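You operate a simulated robot arm through the tools that you are given. There is no shell and no other tool.

The job below is to be done with a simulated two-armed robot. You get a single attempt, and the scene is never put back.

JOB
Check the insert plate and swap the insert in the socket that the display names for the yellow one.
Fine: the old one goes in the orange tray beside the insert plate; slide the red bar to FREE, back to HOLD, and check again. Where these are worked on the way, their far stop is far enough and under half their travel is too little: red bar.
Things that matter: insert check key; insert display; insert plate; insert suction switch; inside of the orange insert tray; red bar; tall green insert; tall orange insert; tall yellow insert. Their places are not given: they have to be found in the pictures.

It is judged by the outcome, as a careful person would: the job done as asked, and still so three seconds after it is handed in. It fails if anything else is knocked over, pushed out of place, dropped, spilled or broken.

ROBOT AND FRAMES
Two 7-joint arms with fingered hands on one trunk that stands fixed in place. Base frame: the origin is at the foot of the trunk, x ahead of it, y to its left, z up; the work surface is at about z = 820. Lengths are in mm, angles in rad, forces in N, time in s.
The left shoulder is at [78, 170, 1181], the right one opposite. With the tool pointing down near the work surface each hand reaches from about 320 to 780 mm from the base axis, measured 20 degrees to its own side. Payload 4 kg a hand.
The TCP of each hand is the grasp point between the finger pads, 26 mm short of the fingertips. In the tool frame z runs along the fingers and y along their closing line. The gripper opens to 132 mm; its body begins 73 mm behind the TCP. The gripper is a hand of 4 fingers: y runs from the thumb to the fingers, the wrist lies at [0, 0, -224] in the tool frame.
Orientation is that of the tool frame in the base frame, as [roll, pitch, yaw] about the fixed x, y, z axes, in that order (R = Rz(yaw) Ry(pitch) Rx(roll)). With the fingers straight down and closing along the base's y, the tool's x points along the base's -x, its y along +y and its z along -z.

CONTROLS
- The arms move only by the tool jog_arm. It takes "left_deltas", "right_deltas" or both (then of equal length, played together; a hand with none holds still); each is a list of rows, each a list of 6 numbers: the shift along the tool's x, y, z in mm, then the turn, a rotation vector about the tool's x, y, z in rad. In form: [[x, y, z, wx, wy, wz], ...]. A call has 1 to 20 rows; each row is the pose to reach, as a shift and turn from the pose commanded when the call began, along the tool's axes at that moment. Rows are played at 5 a second. More than 50 mm and 0.15 rad between two rows, and nothing of the call is played. Where a pose cannot be reached the arm comes as near as it can. A force on the tool above 80 N (or 10 N above the force at the start of the call, whichever is more), or a blocked arm, ends the call early, and 0.2 s more pass. In this call time passes only in rows, and 0.2 s behind the last. The reply holds the time, the measured pose of the TCP, the force on the tool along the base axes, the opening and the grip force, in the units named above and with some noise, with the torque about the TCP (base axes, N m) and any sound that the robot's microphone picked up.
- Cameras (640 x 400 px; columns grow to the right, rows downward): "scene" is now at [164.5, -11.9, 1352]; the picture's right is [-0.26, -0.97, 0.00], its down [-0.62, 0.17, -0.77] and it looks along [0.74, -0.20, -0.64] (base axes); focal length 308 px, centre (320, 200). "left" rides on the left gripper at [-73, 6, -94] in its tool frame; the picture's right is [-0.08, -1.00, 0.00], its down [0.78, -0.06, -0.62] and it looks along [0.61, -0.05, 0.79] (tool axes); focal length 230 px, centre (320, 200). "right" rides on the right gripper at [73, 6, -94] in its tool frame; the picture's right is [-0.08, 1.00, 0.00], its down [-0.79, -0.06, -0.62] and it looks along [-0.61, -0.05, 0.79] (tool axes); focal length 230 px, centre (320, 200).
- camera(camera): a new picture of that camera. It takes no simulated time.
- move_column(by): moves the trunk up (or, below 0, down) by that many mm; the arms and the scene camera ride with it, the base frame stays. It gives what a move gives, with no picture.
- curl_fingers(finger1, finger2, finger3, thumb_bend, hand): sets how far each is bent, from 0 (flat) to 100 (curled in); at 30 the hand is open as for a grip, at 70 the pads meet at the TCP. One left out holds its place. A second passes; each finger stops where it meets its share of the squeeze, and holds until it gets a number again. It is the only way to open and close the hand. It gives what a move gives, with no picture; readings hold the bend of each and the force on the fingers (four entries, about 0 where the hand has none), thumb and palm.
- pan_tilt(pan, tilt): turns the head with the scene camera to pan (to the left, within 1.396 rad either way) and tilt (down, from -0.506 to 1.204), counted from straight ahead of the robot (the tilt from the chest, where the trunk bows). It gives what a move gives.
- measure_at(camera, pixels): there is no depth. For up to 12 entries [column, row, z] of the newest picture of that camera ("zoom" is the newest enlarged one), the place [x, y] in the base frame at which the ray of that pixel passes the height z, good to about 3 mm, but the place of the scene camera against the robot may be out by one fixed shift of up to 12 mm in any direction. It takes no simulated time.
- zoom(camera, box): a new picture of the part [left, top, right, bottom] of that camera's present view, enlarged. It takes no simulated time.
- sign_off(): hands the job in; it is judged then, once.

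Open the grippers and draw the arms clear of the work before you hand the job in, unless the task says otherwise.

The tools are called after "Call:" as name(argument=value, ...) on one line, values as JSON. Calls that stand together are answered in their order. jog_arm: Moves the arms, as the interface text tells. Its arguments: {"type":"object","properties":{"left_deltas":{"type":"array","items":{"type":"array","items":{"type":"number"}}},"right_deltas":{"type":"array","items":{"type":"array","items":{"type":"number"}}}},"required":[]} The other tools are called the same way: move_column (by) moves the trunk up or down; curl_fingers (finger1, finger2, finger3, thumb_bend, hand) moves the fingers one by one; pan_tilt (pan, tilt) turns the head that bears the scene camera; camera (camera) takes a picture; measure_at (camera, pixels) gives the place at which the rays of pixels pass given heights; zoom (camera, box) takes an enlarged picture of a part of a camera's view; sign_off () hands the job in.

At the start:

```text
time_s: 0.0
left_eef_pos: [509.6, 86.5, 1145.1]
left_ee_rot: [-3.141, 0.0, 3.142]
left_ft_force: [0.7, -0.6, 0.5]
left_wrist_torque: [-0.02, -0.01, 0.0]
left_finger_gap: 131.8
left_grip_force: 0.1
left_shape: jaw
left_bend: [30.0, 30.0, 30.0, 30.0]
left_finger forces: [0.1, 0.0, 0.0, 0.1, 0.1, 0.0]
right_eef_pos: [494.7, -401.3, 1130.8]
right_ee_rot: [-3.141, 0.001, -3.141]
right_ft_force: [-0.2, 0.0, -0.4]
right_wrist_torque: [-0.01, 0.02, 0.02]
right_finger_gap: 132.1
right_grip_force: 0.1
right_shape: jaw
right_bend: [30.0, 30.0, 30.0, 30.0]
right_finger forces: [0.0, 0.0, 0.0, 0.0, 0.1, 0.0]
trunk travel left (down, up): [-195.0, 156.0]
head pan, tilt (commanded): [-0.262, 0.698]
```

scene: 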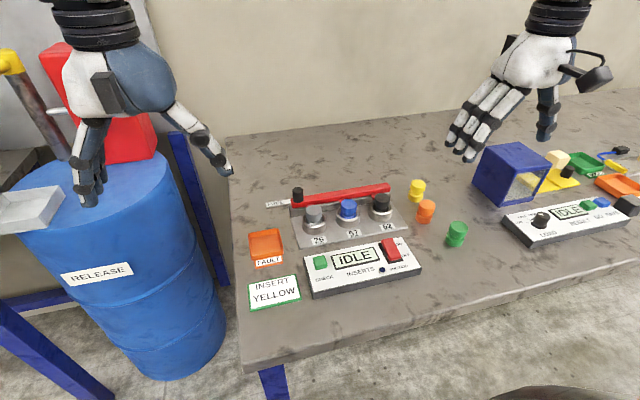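
right: 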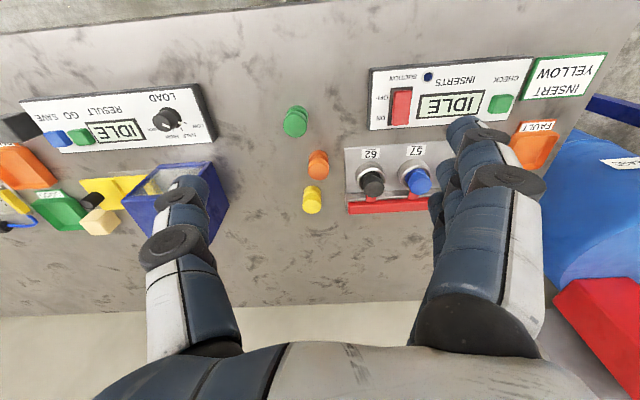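
left: 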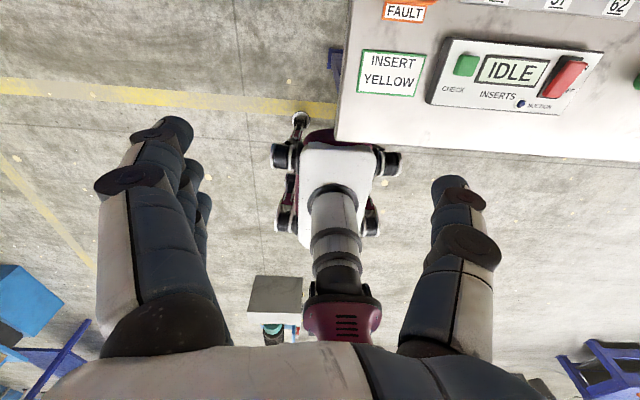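

The scene shows the insert plate around (350,215) with three inserts under a red bar, and a panel at (365,265). I zoom in on these for details.

Call:
zoom(camera="scene", box=[230, 160, 430, 310])

Call:
zoom(camera="scene", box=[370, 150, 490, 260])

Call:
zoom(camera="right", box=[260, 40, 600, 240])

```text
2.67 times, centred on (330, 235) of scene
```

zoom: 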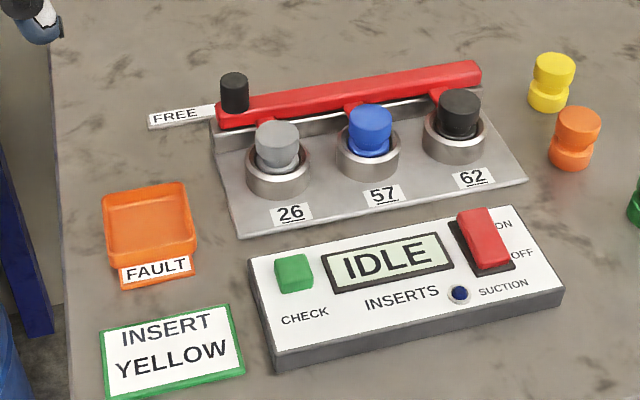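

```text
3.64 times, centred on (430, 205) of scene
```

zoom: 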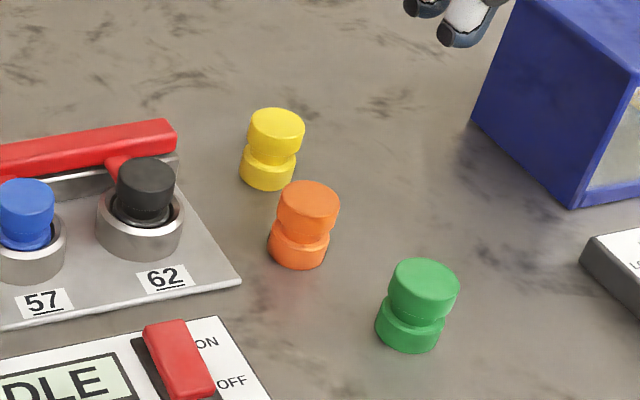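

```text
1.88 times, centred on (430, 140) of right
```

zoom: 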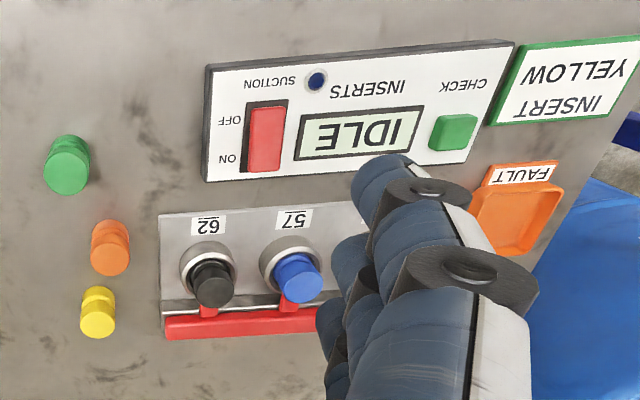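

I measure the key features at approximate heights using both scene and right cameras, to compare the offset of the scene camera.

Call:
measure_at(camera="scene", pixels=[[416, 196, 820], [425, 219, 820], [455, 242, 820], [350, 208, 870], [382, 204, 870], [315, 214, 870], [297, 193, 880], [388, 186, 870], [320, 262, 845], [391, 250, 850], [265, 242, 825], [382, 270, 840]])

Call:
camera(camera="right")

Call:
measure_at(camera="right", pixels=[[313, 205, 850], [318, 165, 850], [295, 122, 850], [417, 180, 870], [373, 183, 870], [501, 104, 845], [401, 106, 850], [428, 77, 840], [536, 147, 825], [513, 70, 838], [372, 68, 838], [345, 148, 822]])

```text
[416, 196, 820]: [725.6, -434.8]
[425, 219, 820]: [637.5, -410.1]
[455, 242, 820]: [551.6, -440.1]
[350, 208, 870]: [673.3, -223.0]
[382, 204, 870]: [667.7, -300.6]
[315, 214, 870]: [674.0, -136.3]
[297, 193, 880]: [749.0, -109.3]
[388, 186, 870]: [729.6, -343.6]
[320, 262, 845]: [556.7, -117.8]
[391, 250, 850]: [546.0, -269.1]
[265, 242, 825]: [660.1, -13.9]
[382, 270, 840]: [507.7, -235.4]
```

```text
taken
```

right: 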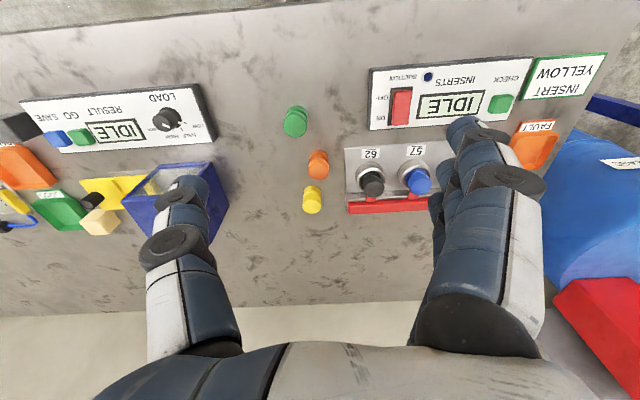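

```text
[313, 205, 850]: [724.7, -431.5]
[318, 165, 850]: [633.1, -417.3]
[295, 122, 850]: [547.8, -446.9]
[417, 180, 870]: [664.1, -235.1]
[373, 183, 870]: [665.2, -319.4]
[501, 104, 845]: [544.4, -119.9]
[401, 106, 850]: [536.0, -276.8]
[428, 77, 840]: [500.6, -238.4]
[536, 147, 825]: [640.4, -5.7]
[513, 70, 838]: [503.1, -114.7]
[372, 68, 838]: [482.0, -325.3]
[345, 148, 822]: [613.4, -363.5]
```

Measurements agree roughly between cameras (scene is off by up to ~10 mm). I zoom in on the hands to learn finger geometry, and on the panel to see the switch state.

Call:
zoom(camera="scene", box=[430, 0, 630, 170])

Call:
zoom(camera="scene", box=[300, 230, 430, 305])

Call:
zoom(camera="scene", box=[260, 170, 420, 260])

```text
2.35 times, centred on (530, 85) of scene
```

zoom: 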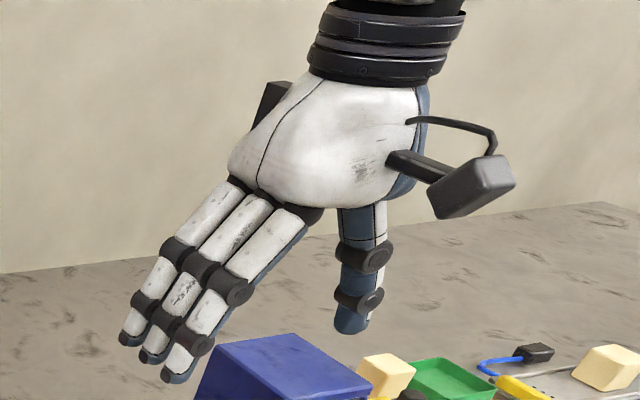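

```text
4.92 times, centred on (365, 268) of scene
```

zoom: 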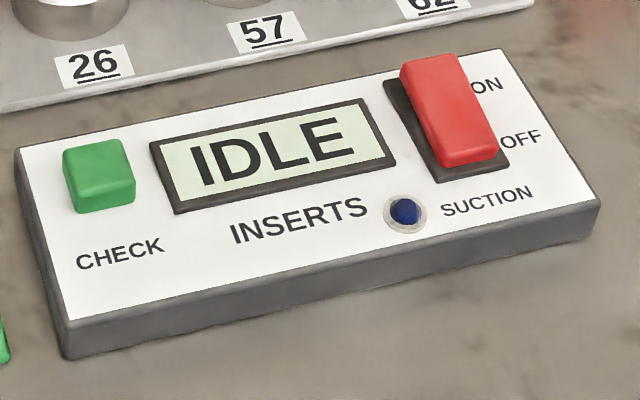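

```text
4.00 times, centred on (340, 215) of scene
```

zoom: 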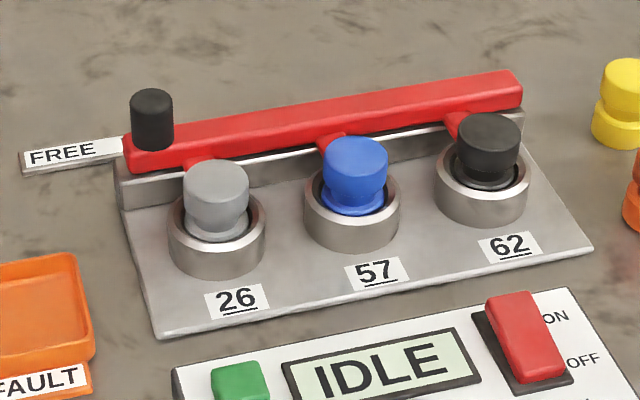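

The display reads IDLE and the suction rocker's far (ON) end looks raised. I shape the right hand in free air into a one-finger pointer and look at it.

Call:
curl_fingers(hand="right", finger1=100, finger2=60, finger3=100, thumb_bend=30)

Call:
zoom(camera="scene", box=[430, 0, 630, 170])

Call:
camera(camera="right")

```text
time_s: 1.0
left_eef_pos: [509.1, 86.2, 1144.7]
left_ee_rot: [-3.141, 0.0, -3.141]
left_ft_force: [-0.4, -0.1, 0.1]
left_wrist_torque: [-0.02, 0.02, 0.02]
left_finger_gap: 131.8
left_grip_force: 0.1
left_shape: jaw
left_bend: [30.0, 30.0, 30.0, 30.0]
left_finger forces: [0.0, 0.1, 0.1, 0.0, 0.0, 0.0]
right_eef_pos: [494.0, -401.5, 1131.8]
right_ee_rot: [3.141, 0.0, 3.14]
right_ft_force: [0.6, 0.5, 0.7]
right_wrist_torque: [-0.01, 0.0, 0.04]
right_finger_gap: 60.7
right_grip_force: 0.2
right_shape: fingers
right_bend: [100.0, 60.0, 100.0, 30.0]
right_finger forces: [0.0, 0.0, 0.0, 0.0, 0.0, 0.0]
trunk travel left (down, up): [-195.0, 156.0]
head pan, tilt (commanded): [-0.262, 0.698]
```

```text
2.35 times, centred on (530, 85) of scene
```

zoom: 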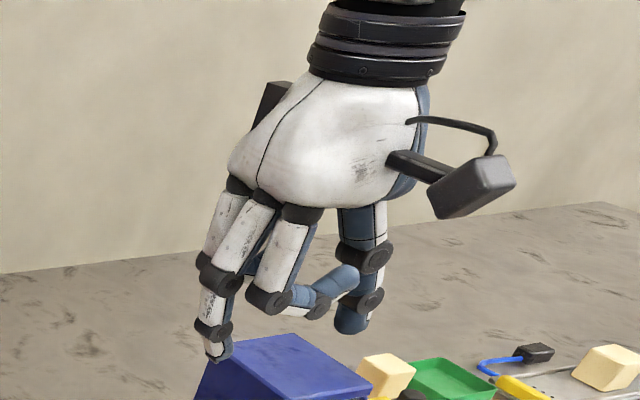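

```text
taken
```

right: 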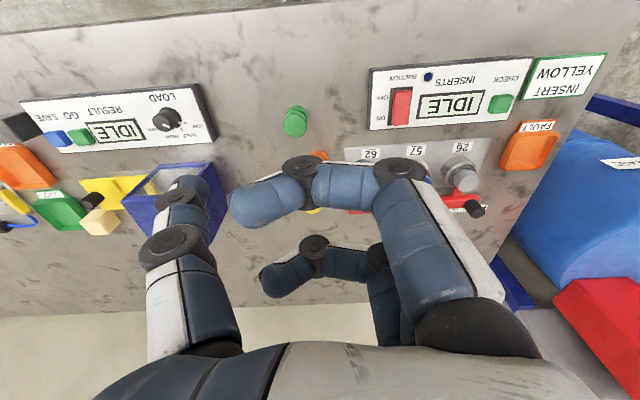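

The pointer finger (finger2) hangs lowest. I set it to 70 with the thumb flat out of the way, and park the left arm further left/back for clearance.

Call:
curl_fingers(hand="right", finger1=100, finger2=65, finger3=100, thumb_bend=10)

Call:
jog_arm(left_deltas=[[15, 40, 0, 0, 0, 0], [30, 80, 0, 0, 0, 0], [45, 120, 0, 0, 0, 0], [60, 150, 0, 0, 0, 0], [60, 150, 0, 0, 0, 0], [60, 150, 0, 0, 0, 0], [60, 150, 0, 0, 0, 0], [60, 150, 0, 0, 0, 0]], right_deltas=[[-7, 40, 10, 0, 0, 0], [-14, 80, 20, 0, 0, 0], [-21, 120, 30, 0, 0, 0], [-28, 160, 50, 0, 0, 0], [-35, 200, 70, 0, 0, 0], [-42, 240, 90, 0, 0, 0], [-53, 281, 110, 0, 0, 0], [-53, 281, 130, 0, 0, 0]])

Call:
camera(camera="scene")

Call:
camera(camera="right")

```text
time_s: 2.0
left_eef_pos: [510.7, 87.1, 1144.9]
left_ee_rot: [-3.141, -0.001, 3.141]
left_ft_force: [0.4, 0.1, 1.3]
left_wrist_torque: [-0.03, 0.0, 0.02]
left_finger_gap: 131.8
left_grip_force: 0.0
left_shape: jaw
left_bend: [30.0, 30.0, 30.0, 30.0]
left_finger forces: [0.0, 0.0, 0.0, 0.0, 0.0, 0.1]
right_eef_pos: [494.2, -400.8, 1131.0]
right_ee_rot: [3.141, 0.0, -3.141]
right_ft_force: [-0.3, 1.1, -0.4]
right_wrist_torque: [-0.05, 0.0, 0.02]
right_finger_gap: 67.2
right_grip_force: 0.1
right_shape: fingers
right_bend: [100.0, 65.0, 100.0, 10.0]
right_finger forces: [0.1, 0.0, 0.1, 0.0, 0.0, 0.0]
trunk travel left (down, up): [-195.0, 156.0]
head pan, tilt (commanded): [-0.262, 0.698]
```

```text
time_s: 3.8
left_eef_pos: [449.1, 235.8, 1146.4]
left_ee_rot: [3.141, 0.0, -3.141]
left_ft_force: [-1.4, 0.0, -0.3]
left_wrist_torque: [0.03, -0.01, -0.01]
left_finger_gap: 132.2
left_grip_force: 0.1
left_shape: jaw
left_bend: [30.0, 30.0, 30.0, 30.0]
left_finger forces: [0.0, 0.0, 0.0, 0.0, 0.1, 0.0]
right_eef_pos: [545.6, -120.6, 1000.3]
right_ee_rot: [3.141, -0.001, 3.139]
right_ft_force: [-0.3, 0.5, 1.4]
right_wrist_torque: [-0.01, -0.01, 0.02]
right_finger_gap: 67.2
right_grip_force: 0.0
right_shape: fingers
right_bend: [100.0, 65.0, 100.0, 10.0]
right_finger forces: [0.0, 0.0, 0.1, 0.0, 0.1, 0.0]
trunk travel left (down, up): [-195.0, 156.0]
head pan, tilt (commanded): [-0.262, 0.698]
```

```text
taken
```

scene: 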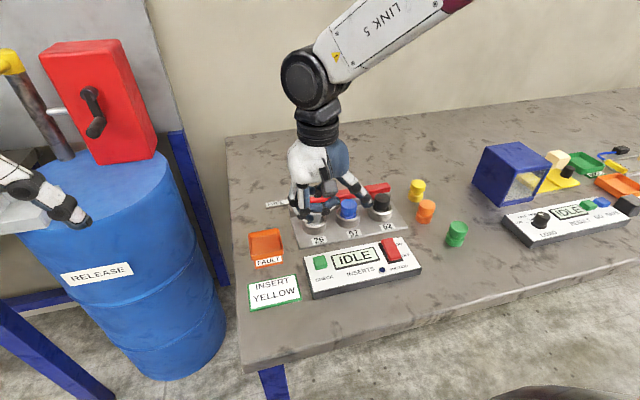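

```text
taken
```

right: 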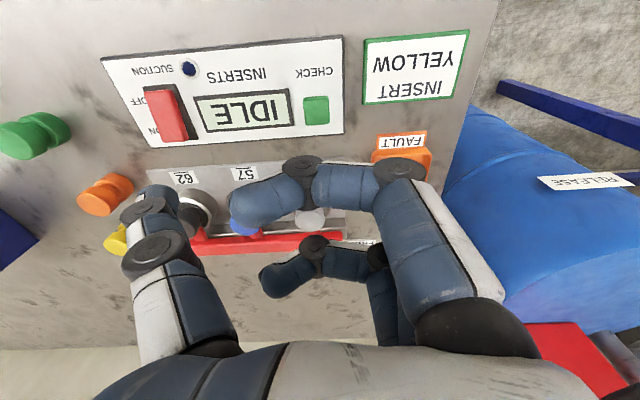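

Right camera now sees the CHECK key at (316,110), rocker at (167,115), sockets near (195,212). I measure these at candidate heights to triangulate with the earlier view.

Call:
measure_at(camera="right", pixels=[[316, 109, 830], [316, 109, 845], [316, 109, 860], [167, 114, 845], [167, 114, 860], [341, 38, 840], [341, 38, 820], [102, 60, 840], [188, 69, 840], [300, 97, 845], [330, 97, 845], [316, 120, 845]])

Call:
zoom(camera="right", box=[80, 20, 480, 270])

Call:
zoom(camera="scene", box=[240, 120, 440, 290])

```text
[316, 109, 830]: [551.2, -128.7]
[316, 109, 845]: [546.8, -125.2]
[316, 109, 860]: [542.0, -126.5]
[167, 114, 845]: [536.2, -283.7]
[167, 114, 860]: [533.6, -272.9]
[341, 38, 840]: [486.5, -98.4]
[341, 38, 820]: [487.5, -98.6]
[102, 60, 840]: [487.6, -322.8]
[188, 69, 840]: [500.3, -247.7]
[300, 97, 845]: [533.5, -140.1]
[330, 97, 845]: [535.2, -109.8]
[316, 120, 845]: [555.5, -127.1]
```

```text
1.60 times, centred on (280, 145) of right
```

zoom: 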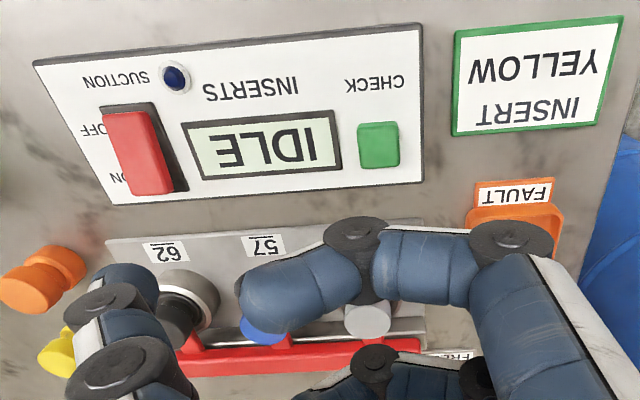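

```text
2.35 times, centred on (340, 205) of scene
```

zoom: 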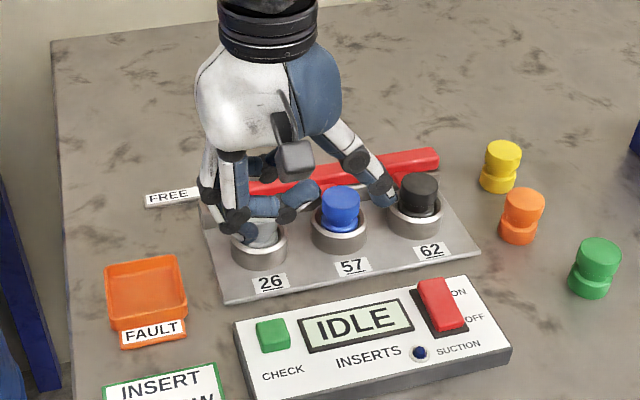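

Triangulating, the key top is near (544,-126, ~852). I flatten the thumb and descend to about 25 mm above the key for a closer look.

Call:
curl_fingers(hand="right", thumb_bend=0)

Call:
jog_arm(right_deltas=[[0, -4, 30, 0, 0, 0], [1, -8, 60, 0, 0, 0], [2, -10, 90, 0, 0, 0]])

Call:
zoom(camera="scene", box=[240, 150, 440, 310])

Call:
camera(camera="right")

```text
time_s: 4.8
left_eef_pos: [449.3, 236.4, 1145.8]
left_ee_rot: [-3.14, -0.001, -3.141]
left_ft_force: [-0.5, -0.9, 0.5]
left_wrist_torque: [0.0, 0.02, -0.01]
left_finger_gap: 131.8
left_grip_force: 0.0
left_shape: jaw
left_bend: [30.0, 30.0, 30.0, 30.0]
left_finger forces: [0.0, 0.0, 0.0, 0.1, 0.0, 0.0]
right_eef_pos: [546.7, -123.2, 999.6]
right_ee_rot: [-3.142, 0.0, 3.141]
right_ft_force: [0.1, 0.0, -0.9]
right_wrist_torque: [0.0, 0.01, 0.03]
right_finger_gap: 68.8
right_grip_force: 0.0
right_shape: fingers
right_bend: [100.0, 65.0, 100.0, 0.0]
right_finger forces: [0.0, 0.1, 0.0, 0.1, 0.0, 0.1]
trunk travel left (down, up): [-195.0, 156.0]
head pan, tilt (commanded): [-0.262, 0.698]
```

```text
time_s: 5.6
left_eef_pos: [449.4, 235.1, 1146.2]
left_ee_rot: [3.14, 0.0, 3.141]
left_ft_force: [-0.2, 1.0, -0.2]
left_wrist_torque: [0.03, 0.02, 0.01]
left_finger_gap: 132.0
left_grip_force: 0.1
left_shape: jaw
left_bend: [30.0, 30.0, 30.0, 30.0]
left_finger forces: [0.0, 0.0, 0.1, 0.1, 0.0, 0.0]
right_eef_pos: [545.7, -129.5, 910.3]
right_ee_rot: [-3.141, -0.001, 3.139]
right_ft_force: [0.0, 0.0, 0.5]
right_wrist_torque: [0.01, -0.01, 0.0]
right_finger_gap: 69.1
right_grip_force: 0.1
right_shape: fingers
right_bend: [100.0, 65.0, 100.0, 0.0]
right_finger forces: [0.1, 0.0, 0.0, 0.0, 0.0, 0.0]
trunk travel left (down, up): [-195.0, 156.0]
head pan, tilt (commanded): [-0.262, 0.698]
```

```text
2.50 times, centred on (340, 230) of scene
```

zoom: 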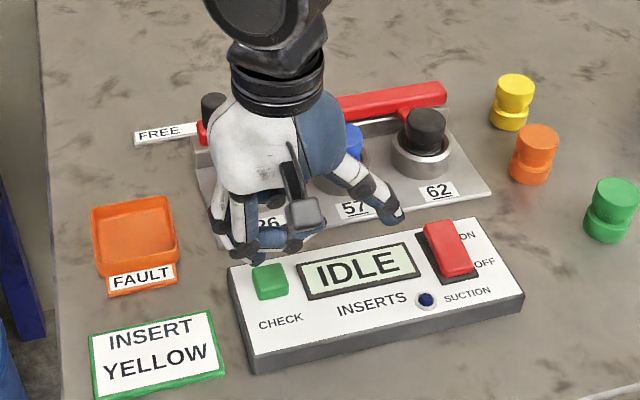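

```text
taken
```

right: 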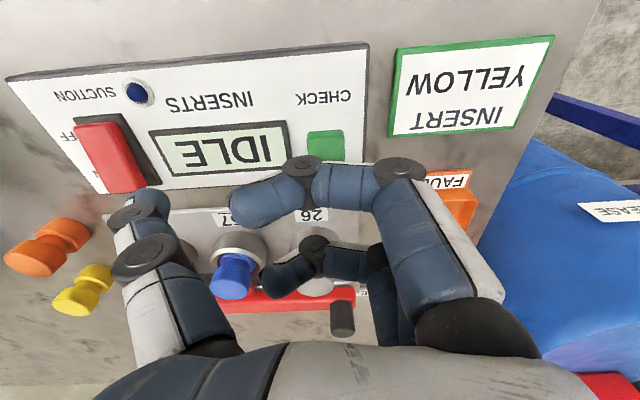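

The pointer tip seems to be left of the key in the scene view. I zoom in tighter to gauge the offset.

Call:
zoom(camera="scene", box=[295, 215, 365, 275])

Call:
measure_at(camera="right", pixels=[[325, 133, 852], [325, 143, 852], [325, 160, 842], [308, 145, 850], [344, 145, 850], [104, 155, 865], [229, 248, 840], [231, 280, 880]])

```text
6.67 times, centred on (330, 245) of scene
```

zoom: 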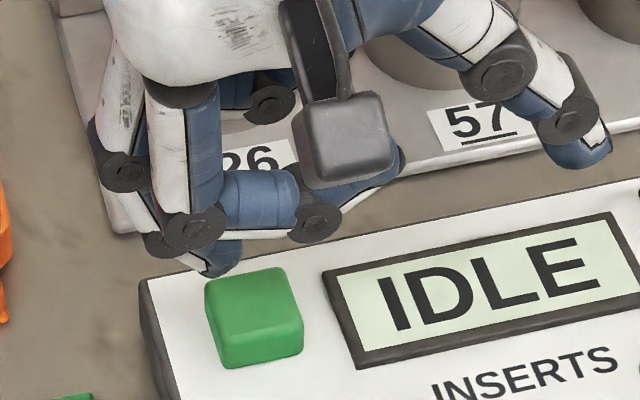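

```text
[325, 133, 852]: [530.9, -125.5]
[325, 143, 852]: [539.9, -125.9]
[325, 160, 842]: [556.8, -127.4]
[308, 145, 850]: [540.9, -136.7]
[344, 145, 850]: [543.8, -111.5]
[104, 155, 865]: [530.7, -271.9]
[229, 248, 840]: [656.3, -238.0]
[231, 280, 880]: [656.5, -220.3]
```

I compare the tip and key positions at their own heights within the same zoomed scene view, so the fixed shift cancels.

Call:
measure_at(camera="zoom", pixels=[[217, 274, 884], [217, 274, 890], [217, 274, 880], [253, 300, 852], [248, 285, 852], [255, 340, 852], [300, 320, 852], [208, 310, 852]])

```text
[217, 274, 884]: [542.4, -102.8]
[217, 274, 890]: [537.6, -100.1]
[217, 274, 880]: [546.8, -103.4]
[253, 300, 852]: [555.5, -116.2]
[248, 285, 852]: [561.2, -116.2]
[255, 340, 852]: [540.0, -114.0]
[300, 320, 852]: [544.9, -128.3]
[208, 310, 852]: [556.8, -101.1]
```

The tip is about 12 mm left and slightly near of the key centre. I shift and lower to just above it.

Call:
jog_arm(right_deltas=[[-4, -12, 8, 0, 0, 0], [-4, -12, 20, 0, 0, 0], [-4, -12, 26, 0, 0, 0]])

Call:
zoom(camera="scene", box=[295, 215, 365, 275])

```text
time_s: 6.4
left_eef_pos: [449.0, 234.7, 1146.9]
left_ee_rot: [3.141, -0.001, 3.14]
left_ft_force: [-0.2, 0.5, 0.7]
left_wrist_torque: [0.0, -0.02, 0.02]
left_finger_gap: 132.0
left_grip_force: 0.0
left_shape: jaw
left_bend: [30.0, 30.0, 30.0, 30.0]
left_finger forces: [0.0, 0.1, 0.1, 0.1, 0.0, 0.0]
right_eef_pos: [549.0, -141.5, 885.4]
right_ee_rot: [3.141, 0.002, -3.141]
right_ft_force: [-0.1, 0.8, 1.3]
right_wrist_torque: [0.06, 0.01, 0.0]
right_finger_gap: 68.8
right_grip_force: 1.1
right_shape: fingers
right_bend: [100.0, 65.0, 100.0, 0.0]
right_finger forces: [0.0, 2.1, 0.0, 0.0, 0.0, 0.1]
trunk travel left (down, up): [-195.0, 156.0]
head pan, tilt (commanded): [-0.262, 0.698]
heard: click
```

```text
6.67 times, centred on (330, 245) of scene
```

zoom: 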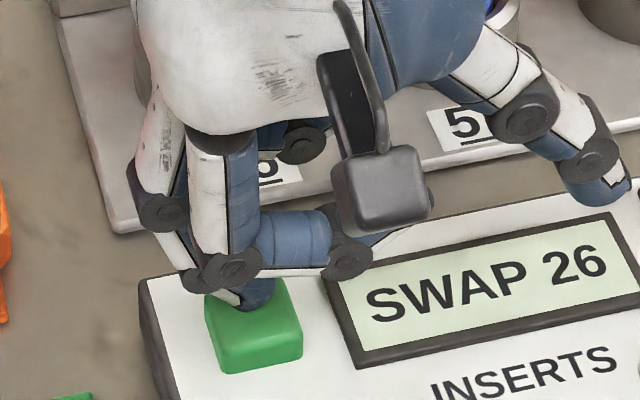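

A click was heard and the display reads SWAP 26. I lift the hand straight off the key and open the finger pose, then look at bar and knob.

Call:
jog_arm(right_deltas=[[0, 0, -30, 0, 0, 0], [0, 0, -70, 0, 0, 0], [0, -40, -110, 0, 0, 0], [0, -80, -120, 0, 0, 0], [0, -120, -120, 0, 0, 0]])

Call:
curl_fingers(hand="right", finger1=30, finger2=30, finger3=30, thumb_bend=30)

Call:
camera(camera="scene")

Call:
camera(camera="right")

Call:
zoom(camera="scene", box=[250, 160, 420, 310])

```text
refused: row 3 steps farther than a row can; nothing moved
```

```text
time_s: 7.4
left_eef_pos: [449.3, 236.1, 1146.1]
left_ee_rot: [-3.14, -0.001, 3.14]
left_ft_force: [0.1, 0.3, 0.7]
left_wrist_torque: [0.02, 0.02, 0.0]
left_finger_gap: 131.8
left_grip_force: 0.1
left_shape: jaw
left_bend: [30.0, 30.0, 30.0, 30.0]
left_finger forces: [0.0, 0.1, 0.0, 0.0, 0.0, 0.1]
right_eef_pos: [548.6, -141.2, 885.2]
right_ee_rot: [3.14, 0.001, 3.141]
right_ft_force: [-0.7, 0.7, 0.2]
right_wrist_torque: [-0.04, 0.0, 0.0]
right_finger_gap: 136.3
right_grip_force: 0.1
right_shape: fingers
right_bend: [30.0, 30.0, 30.0, 30.0]
right_finger forces: [0.0, 0.0, 0.0, 0.1, 0.0, 0.1]
trunk travel left (down, up): [-195.0, 156.0]
head pan, tilt (commanded): [-0.262, 0.698]
```

```text
taken
```

scene: 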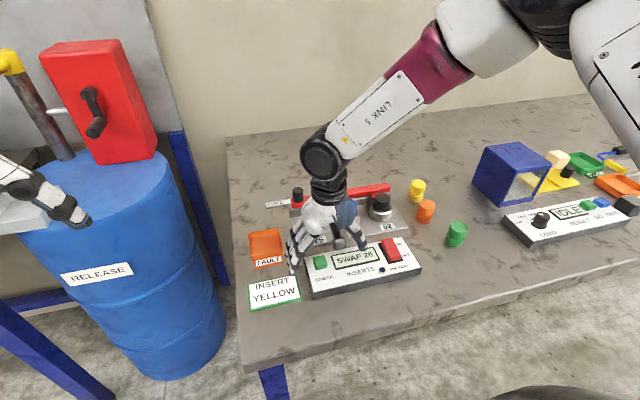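

```text
taken
```

right: 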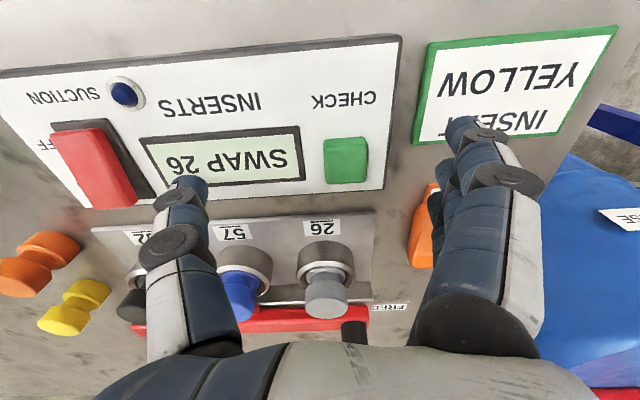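

```text
2.67 times, centred on (335, 235) of scene
```

zoom: 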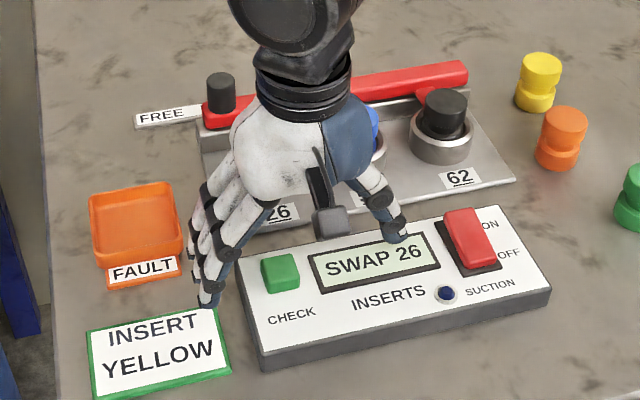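

The jog was refused (a step was too long), so the fingers opened low, but no contact forces appear. I now lift straight up and move aside in legal steps.

Call:
jog_arm(right_deltas=[[0, 0, -30, 0, 0, 0], [0, 0, -70, 0, 0, 0], [0, -20, -110, 0, 0, 0], [0, -60, -120, 0, 0, 0], [0, -100, -120, 0, 0, 0]])

Call:
camera(camera="right")

Call:
zoom(camera="scene", box=[250, 160, 420, 310])

```text
time_s: 8.6
left_eef_pos: [448.4, 235.8, 1146.9]
left_ee_rot: [3.141, -0.002, -3.14]
left_ft_force: [0.0, -0.1, -0.3]
left_wrist_torque: [0.01, -0.02, 0.01]
left_finger_gap: 131.9
left_grip_force: 0.3
left_shape: jaw
left_bend: [30.0, 30.0, 30.0, 30.0]
left_finger forces: [0.0, 0.1, 0.1, 0.0, 0.1, 0.0]
right_eef_pos: [548.8, -243.3, 1006.5]
right_ee_rot: [3.141, -0.002, 3.141]
right_ft_force: [0.1, -0.2, 0.3]
right_wrist_torque: [0.0, -0.01, -0.05]
right_finger_gap: 136.6
right_grip_force: 0.0
right_shape: fingers
right_bend: [30.0, 30.0, 30.0, 30.0]
right_finger forces: [0.0, 0.1, 0.0, 0.0, 0.0, 0.0]
trunk travel left (down, up): [-195.0, 156.0]
head pan, tilt (commanded): [-0.262, 0.698]
```

```text
taken
```

right: 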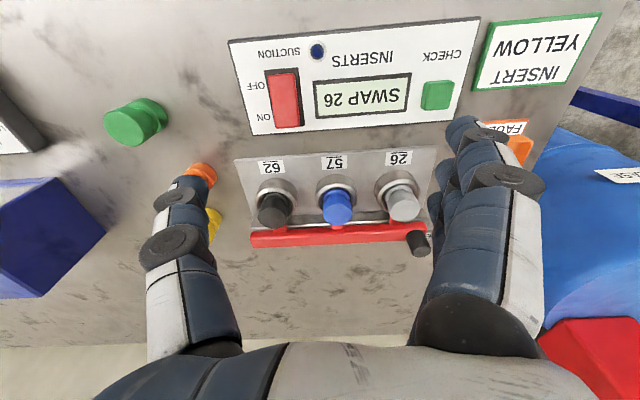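

```text
2.67 times, centred on (335, 235) of scene
```

zoom: 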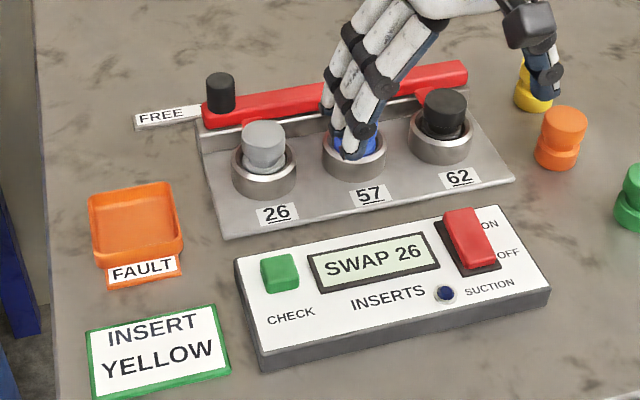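

Good unobstructed view from the right camera: sockets at (272,195),(335,195),(400,190), knob at (418,243). I zoom in to pick features and measure.

Call:
zoom(camera="right", box=[220, 100, 460, 260])

Call:
measure_at(camera="right", pixels=[[420, 254, 900], [412, 235, 870], [405, 212, 885], [398, 190, 850], [397, 183, 850], [335, 217, 885], [337, 187, 850], [276, 190, 850], [270, 216, 885], [252, 247, 870], [428, 239, 835], [434, 224, 830]])

```text
2.50 times, centred on (340, 180) of right
```

zoom: 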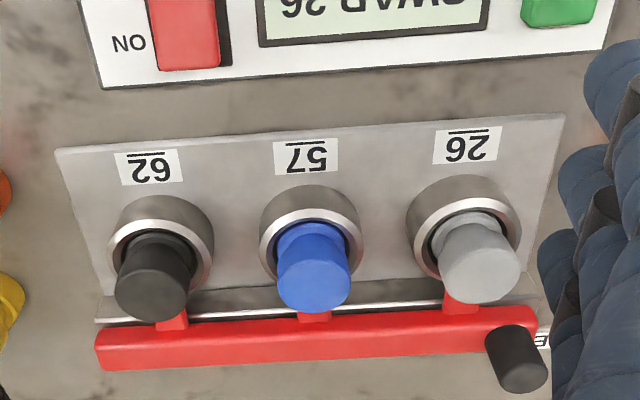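

```text
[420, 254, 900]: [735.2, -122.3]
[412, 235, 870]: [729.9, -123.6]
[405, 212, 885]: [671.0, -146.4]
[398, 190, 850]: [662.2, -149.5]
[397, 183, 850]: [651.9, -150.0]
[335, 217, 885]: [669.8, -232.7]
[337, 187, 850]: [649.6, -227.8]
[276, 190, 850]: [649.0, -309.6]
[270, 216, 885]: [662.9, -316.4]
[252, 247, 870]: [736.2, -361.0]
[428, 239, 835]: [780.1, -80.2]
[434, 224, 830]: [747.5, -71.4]
```

The bar lies almost along y (left end near y≈-98, knob near (735,-120)). I move the right hand over the knob with a slight forward tilt for reach, staying well above everything, to view it closely.

Call:
jog_arm(right_deltas=[[-36, 25, 0, 0, -0.05, 0], [-72, 50, 0, 0, -0.1, 0], [-108, 75, 0, 0, -0.15, 0], [-144, 100, 0, 0, -0.2, 0], [-170, 121, 10, 0, -0.25, 0], [-170, 121, 30, 0, -0.25, 0]])

Call:
camera(camera="right")

Call:
camera(camera="scene")

```text
time_s: 10.0
left_eef_pos: [449.8, 235.1, 1145.8]
left_ee_rot: [-3.14, 0.001, -3.141]
left_ft_force: [0.3, 0.1, 0.9]
left_wrist_torque: [-0.02, -0.01, 0.01]
left_finger_gap: 131.7
left_grip_force: 0.1
left_shape: jaw
left_bend: [30.0, 30.0, 30.0, 30.0]
left_finger forces: [0.0, 0.0, 0.1, 0.0, 0.1, 0.0]
right_eef_pos: [719.7, -123.5, 975.3]
right_ee_rot: [3.14, 0.249, 3.14]
right_ft_force: [0.2, 0.2, -1.2]
right_wrist_torque: [0.0, 0.05, 0.03]
right_finger_gap: 136.2
right_grip_force: 0.1
right_shape: fingers
right_bend: [30.0, 30.0, 30.0, 30.0]
right_finger forces: [0.0, 0.1, 0.0, 0.0, 0.1, 0.1]
trunk travel left (down, up): [-195.0, 156.0]
head pan, tilt (commanded): [-0.262, 0.698]
```

```text
taken
```

right: 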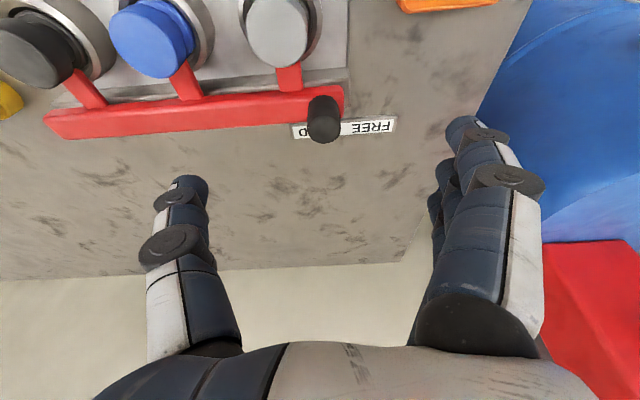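

```text
taken
```

scene: 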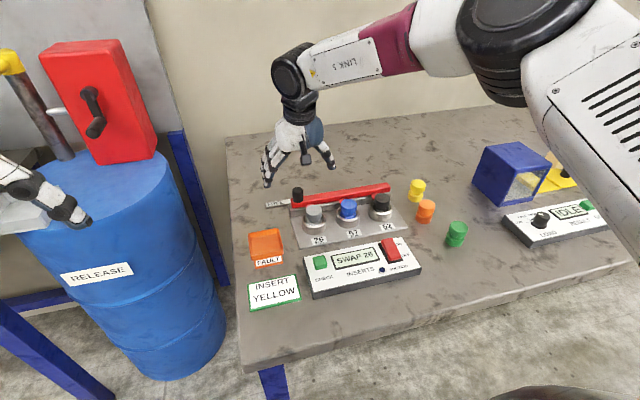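

I can see a label strip with FREE left of the knob and HOLD hidden behind it. I zoom in on the knob from the right camera and measure.

Call:
zoom(camera="right", box=[230, 20, 430, 150])

Call:
measure_at(camera="right", pixels=[[324, 134, 895], [325, 99, 865], [339, 90, 860], [375, 127, 822], [300, 131, 822], [277, 45, 872], [290, 78, 855], [47, 128, 860], [325, 125, 895]])

```text
3.08 times, centred on (330, 85) of right
```

zoom: 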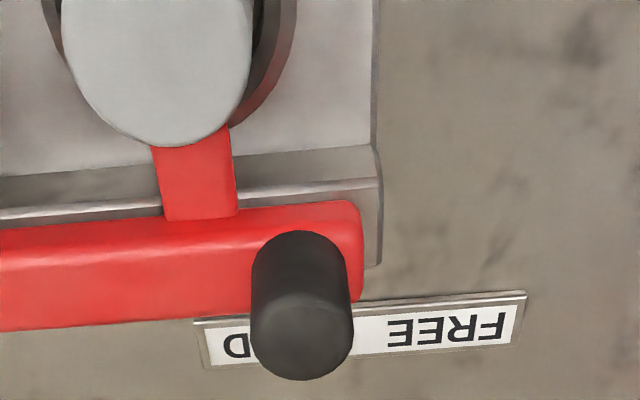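

```text
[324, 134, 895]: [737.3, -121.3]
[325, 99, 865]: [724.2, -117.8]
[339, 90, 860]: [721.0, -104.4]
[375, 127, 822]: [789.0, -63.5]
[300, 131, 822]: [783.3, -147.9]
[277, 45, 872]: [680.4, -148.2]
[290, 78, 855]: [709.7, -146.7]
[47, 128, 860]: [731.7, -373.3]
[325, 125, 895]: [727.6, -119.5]
```

Triangulated: knob top centre ≈ (736,-119,889), bar top ≈ 857, HOLD→FREE spacing roughly 50 mm toward +y. I narrow the hand to a cage around the knob before lowering.

Call:
curl_fingers(hand="right", finger1=52, finger2=52, finger3=52, thumb_bend=52)

Call:
camera(camera="right")

Call:
zoom(camera="scene", box=[230, 90, 390, 220])

```text
time_s: 11.0
left_eef_pos: [448.5, 236.6, 1145.7]
left_ee_rot: [-3.142, 0.001, -3.141]
left_ft_force: [-0.7, -0.2, 0.1]
left_wrist_torque: [0.03, -0.01, -0.01]
left_finger_gap: 132.0
left_grip_force: 0.0
left_shape: jaw
left_bend: [30.0, 30.0, 30.0, 30.0]
left_finger forces: [0.0, 0.1, 0.0, 0.0, 0.0, 0.1]
right_eef_pos: [719.2, -123.8, 974.0]
right_ee_rot: [-3.14, 0.249, 3.139]
right_ft_force: [-0.4, -0.2, 0.5]
right_wrist_torque: [0.02, 0.01, -0.02]
right_finger_gap: 64.8
right_grip_force: 0.0
right_shape: fingers
right_bend: [52.0, 52.0, 52.0, 52.0]
right_finger forces: [0.0, 0.0, 0.1, 0.1, 0.0, 0.1]
trunk travel left (down, up): [-195.0, 156.0]
head pan, tilt (commanded): [-0.262, 0.698]
```

```text
taken
```

right: 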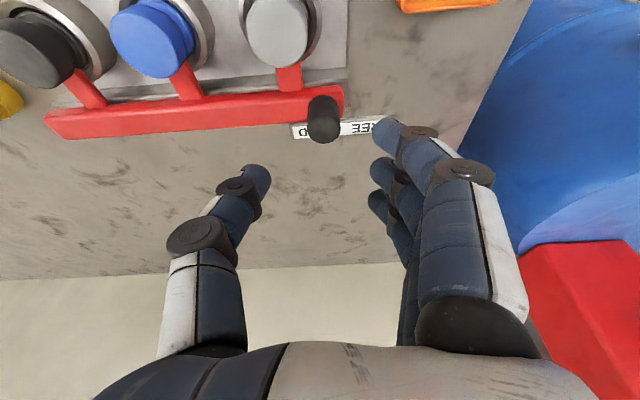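

```text
3.08 times, centred on (310, 155) of scene
```

zoom: 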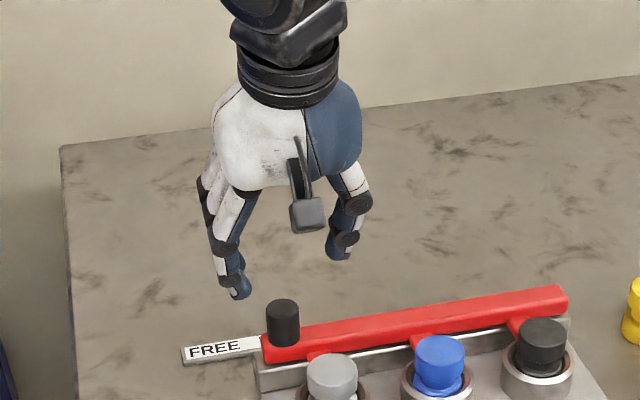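

The cage gap is 65 mm around a ~25 mm knob. I lower around the knob to just above bar height.

Call:
jog_arm(right_deltas=[[3, 1, 25, 0, 0, 0], [6, 3, 50, 0, 0, 0], [8, 4, 68, 0, 0, 0]])

Call:
camera(camera="right")

Call:
zoom(camera="scene", box=[240, 130, 360, 230])

```text
time_s: 11.8
left_eef_pos: [450.1, 236.0, 1145.2]
left_ee_rot: [3.141, 0.001, 3.141]
left_ft_force: [-0.6, -0.2, 0.2]
left_wrist_torque: [0.03, -0.02, 0.01]
left_finger_gap: 132.1
left_grip_force: 0.1
left_shape: jaw
left_bend: [30.0, 30.0, 30.0, 30.0]
left_finger forces: [0.1, 0.0, 0.1, 0.0, 0.1, 0.0]
right_eef_pos: [729.8, -118.1, 908.3]
right_ee_rot: [3.141, 0.25, 3.14]
right_ft_force: [-0.2, -0.1, 0.2]
right_wrist_torque: [0.02, 0.0, 0.03]
right_finger_gap: 65.0
right_grip_force: 0.1
right_shape: fingers
right_bend: [52.0, 52.0, 52.0, 52.0]
right_finger forces: [0.0, 0.1, 0.0, 0.1, 0.1, 0.0]
trunk travel left (down, up): [-195.0, 156.0]
head pan, tilt (commanded): [-0.262, 0.698]
```

```text
taken
```

right: 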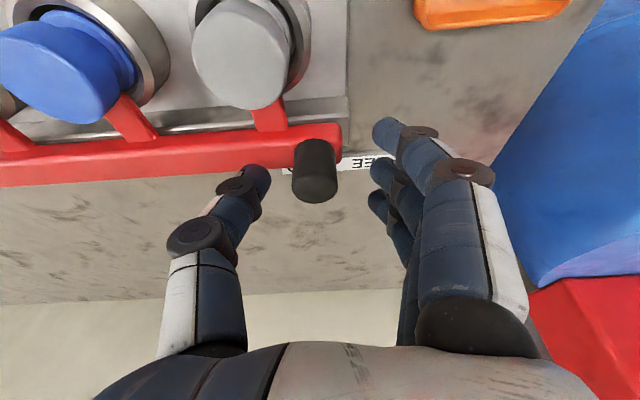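

```text
4.00 times, centred on (300, 180) of scene
```

zoom: 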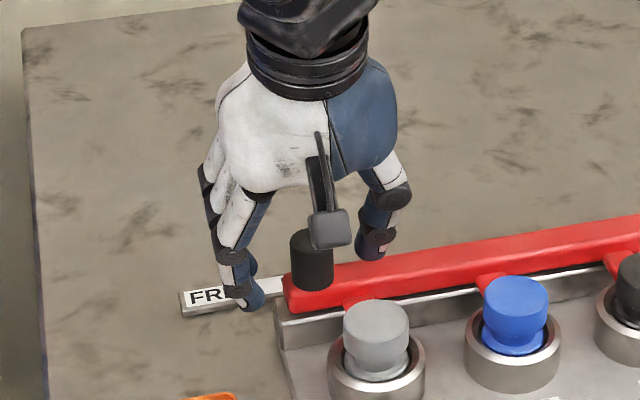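

The knob (315,190) sits between thumb tip (258,172) and fingers (378,170). I lower another 13 mm.

Call:
jog_arm(right_deltas=[[1, 0, 7, 0, 0, 0], [2, 0, 13, 0, 0, 0]])

Call:
zoom(camera="scene", box=[250, 150, 350, 220])

Call:
camera(camera="right")

```text
time_s: 12.4
left_eef_pos: [446.0, 235.6, 1148.8]
left_ee_rot: [3.14, 0.006, -3.141]
left_ft_force: [-0.1, 0.4, 0.0]
left_wrist_torque: [0.03, 0.01, 0.0]
left_finger_gap: 132.1
left_grip_force: 0.1
left_shape: jaw
left_bend: [30.0, 30.0, 30.0, 30.0]
left_finger forces: [0.1, 0.1, 0.0, 0.0, 0.0, 0.0]
right_eef_pos: [728.9, -116.8, 903.0]
right_ee_rot: [3.14, 0.259, 3.139]
right_ft_force: [-2.5, 1.4, 37.1]
right_wrist_torque: [-1.62, -0.03, -0.14]
right_finger_gap: 65.5
right_grip_force: 18.1
right_shape: fingers
right_bend: [52.0, 52.0, 52.0, 53.0]
right_finger forces: [0.0, 0.0, 0.1, 0.0, 36.7, 0.0]
trunk travel left (down, up): [-195.0, 156.0]
head pan, tilt (commanded): [-0.262, 0.698]
```

```text
5.71 times, centred on (300, 185) of scene
```

zoom: 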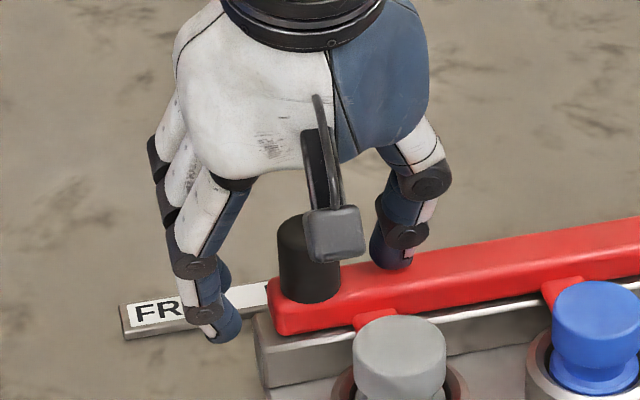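

```text
taken
```

right: 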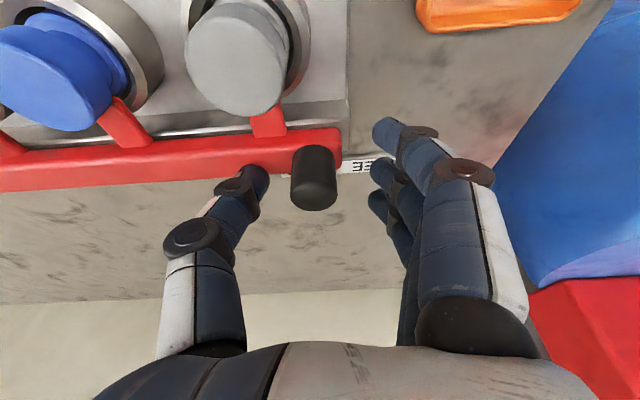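

The thumb tip touched the bar top (37 N). I back up to where it was free.

Call:
jog_arm(right_deltas=[[-1, 0, -7, 0, 0, 0], [-2, 0, -13, 0, 0, 0]])

```text
time_s: 13.0
left_eef_pos: [449.2, 237.0, 1146.3]
left_ee_rot: [3.14, -0.001, -3.141]
left_ft_force: [0.4, 0.1, -0.5]
left_wrist_torque: [0.02, 0.04, 0.01]
left_finger_gap: 132.1
left_grip_force: 0.1
left_shape: jaw
left_bend: [30.0, 30.0, 30.0, 30.0]
left_finger forces: [0.0, 0.0, 0.0, 0.0, 0.0, 0.1]
right_eef_pos: [726.8, -118.7, 902.2]
right_ee_rot: [3.14, 0.242, 3.14]
right_ft_force: [0.1, -0.4, 2.9]
right_wrist_torque: [-0.16, -0.01, 0.0]
right_finger_gap: 64.7
right_grip_force: 2.2
right_shape: fingers
right_bend: [52.0, 52.0, 52.0, 52.0]
right_finger forces: [0.0, 0.0, 0.0, 0.0, 3.9, 0.0]
trunk travel left (down, up): [-195.0, 156.0]
head pan, tilt (commanded): [-0.262, 0.698]
```

A light 4 N remains on the thumb; I raise 5 mm more, then slide the cage toward +y in small steps.

Call:
jog_arm(right_deltas=[[-1, 0, -5, 0, 0, 0]])

```text
time_s: 13.4
left_eef_pos: [449.7, 236.2, 1145.4]
left_ee_rot: [3.142, 0.0, 3.139]
left_ft_force: [0.4, -0.3, 0.2]
left_wrist_torque: [0.0, -0.02, -0.02]
left_finger_gap: 131.8
left_grip_force: 0.0
left_shape: jaw
left_bend: [30.0, 30.0, 30.0, 30.0]
left_finger forces: [0.0, 0.0, 0.0, 0.0, 0.1, 0.0]
right_eef_pos: [726.8, -118.3, 912.4]
right_ee_rot: [3.14, 0.249, 3.142]
right_ft_force: [0.2, 0.1, 0.8]
right_wrist_torque: [0.01, 0.03, -0.01]
right_finger_gap: 64.8
right_grip_force: 0.0
right_shape: fingers
right_bend: [52.0, 52.0, 52.0, 52.0]
right_finger forces: [0.0, 0.0, 0.0, 0.0, 0.0, 0.0]
trunk travel left (down, up): [-195.0, 156.0]
head pan, tilt (commanded): [-0.262, 0.698]
```

Clear of the bar with the thumb still overlapping the knob's height. I slide toward +y (tool y).

Call:
jog_arm(right_deltas=[[0, 10, 3, 0, 0, 0], [0, 18, 3, 0, 0, 0], [0, 26, 3, 0, 0, 0], [0, 34, 3, 0, 0, 0], [0, 40, 3, 0, 0, 0]])

Call:
zoom(camera="scene", box=[240, 150, 360, 230])

Call:
camera(camera="right")

```text
time_s: 14.6
left_eef_pos: [449.8, 235.9, 1145.8]
left_ee_rot: [3.142, 0.001, 3.14]
left_ft_force: [0.6, -0.1, 0.6]
left_wrist_torque: [0.0, 0.01, -0.01]
left_finger_gap: 131.8
left_grip_force: 0.1
left_shape: jaw
left_bend: [30.0, 30.0, 30.0, 30.0]
left_finger forces: [0.0, 0.0, 0.0, 0.0, 0.0, 0.0]
right_eef_pos: [730.0, -76.8, 910.3]
right_ee_rot: [-3.14, 0.25, 3.139]
right_ft_force: [0.2, -0.5, -0.7]
right_wrist_torque: [-0.05, 0.01, 0.0]
right_finger_gap: 65.3
right_grip_force: 0.2
right_shape: fingers
right_bend: [52.0, 52.0, 52.0, 52.0]
right_finger forces: [0.1, 0.0, 0.0, 0.1, 0.5, 0.0]
trunk travel left (down, up): [-195.0, 156.0]
head pan, tilt (commanded): [-0.262, 0.698]
```

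```text
5.00 times, centred on (300, 190) of scene
```

zoom: 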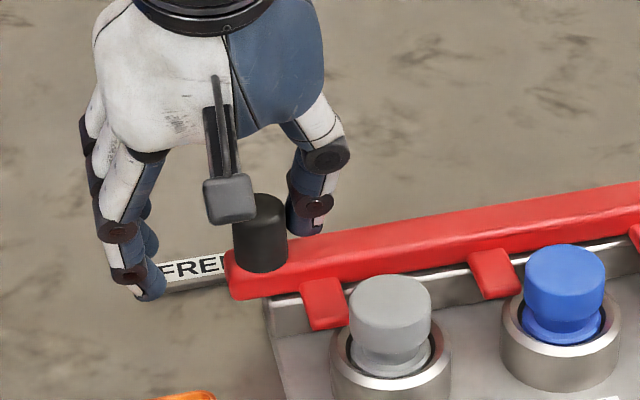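

```text
taken
```

right: 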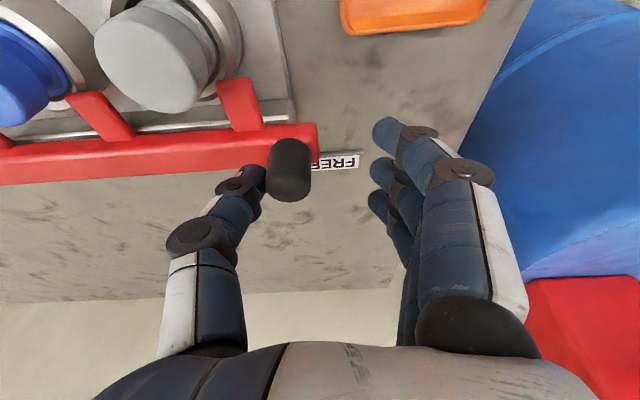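

The bar moves easily (~20 mm so far). I continue toward +y in small steps until it meets its stop.

Call:
jog_arm(right_deltas=[[0, 6, 0, 0, 0, 0], [0, 12, 0, 0, 0, 0], [0, 18, 0, 0, 0, 0], [0, 22, 0, 0, 0, 0]])

Call:
zoom(camera="scene", box=[240, 150, 360, 230])

Call:
camera(camera="right")

```text
time_s: 15.6
left_eef_pos: [449.7, 236.5, 1145.9]
left_ee_rot: [-3.14, -0.001, -3.142]
left_ft_force: [0.7, 0.3, 0.2]
left_wrist_torque: [-0.01, 0.0, 0.01]
left_finger_gap: 131.9
left_grip_force: 0.1
left_shape: jaw
left_bend: [30.0, 30.0, 30.0, 30.0]
left_finger forces: [0.0, 0.1, 0.0, 0.0, 0.1, 0.1]
right_eef_pos: [728.5, -56.9, 910.3]
right_ee_rot: [-3.142, 0.249, 3.14]
right_ft_force: [1.3, -3.5, 0.4]
right_wrist_torque: [-0.05, 0.04, 0.01]
right_finger_gap: 68.2
right_grip_force: 1.2
right_shape: fingers
right_bend: [52.0, 52.0, 52.0, 51.0]
right_finger forces: [0.0, 0.0, 0.0, 0.1, 3.0, 0.0]
trunk travel left (down, up): [-195.0, 156.0]
head pan, tilt (commanded): [-0.262, 0.698]
```

```text
5.00 times, centred on (300, 190) of scene
```

zoom: 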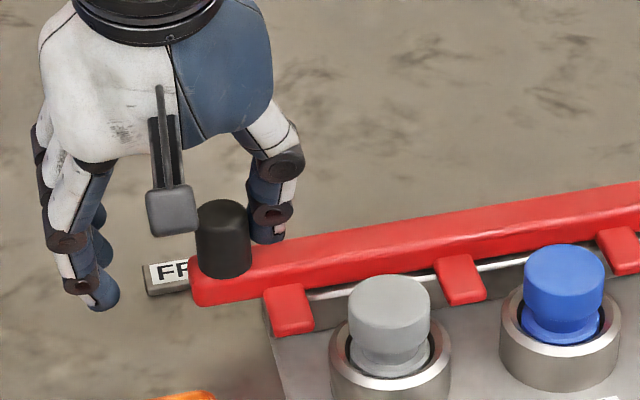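

```text
taken
```

right: 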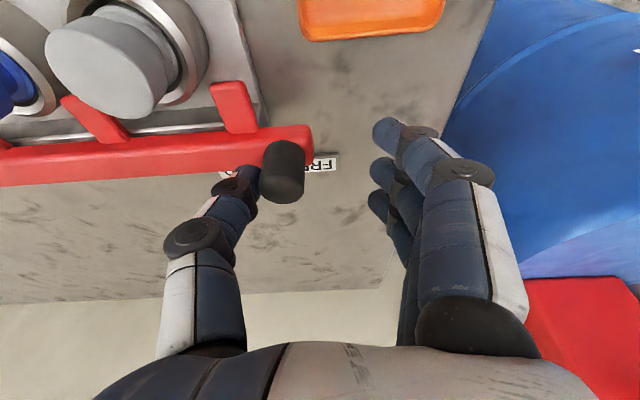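

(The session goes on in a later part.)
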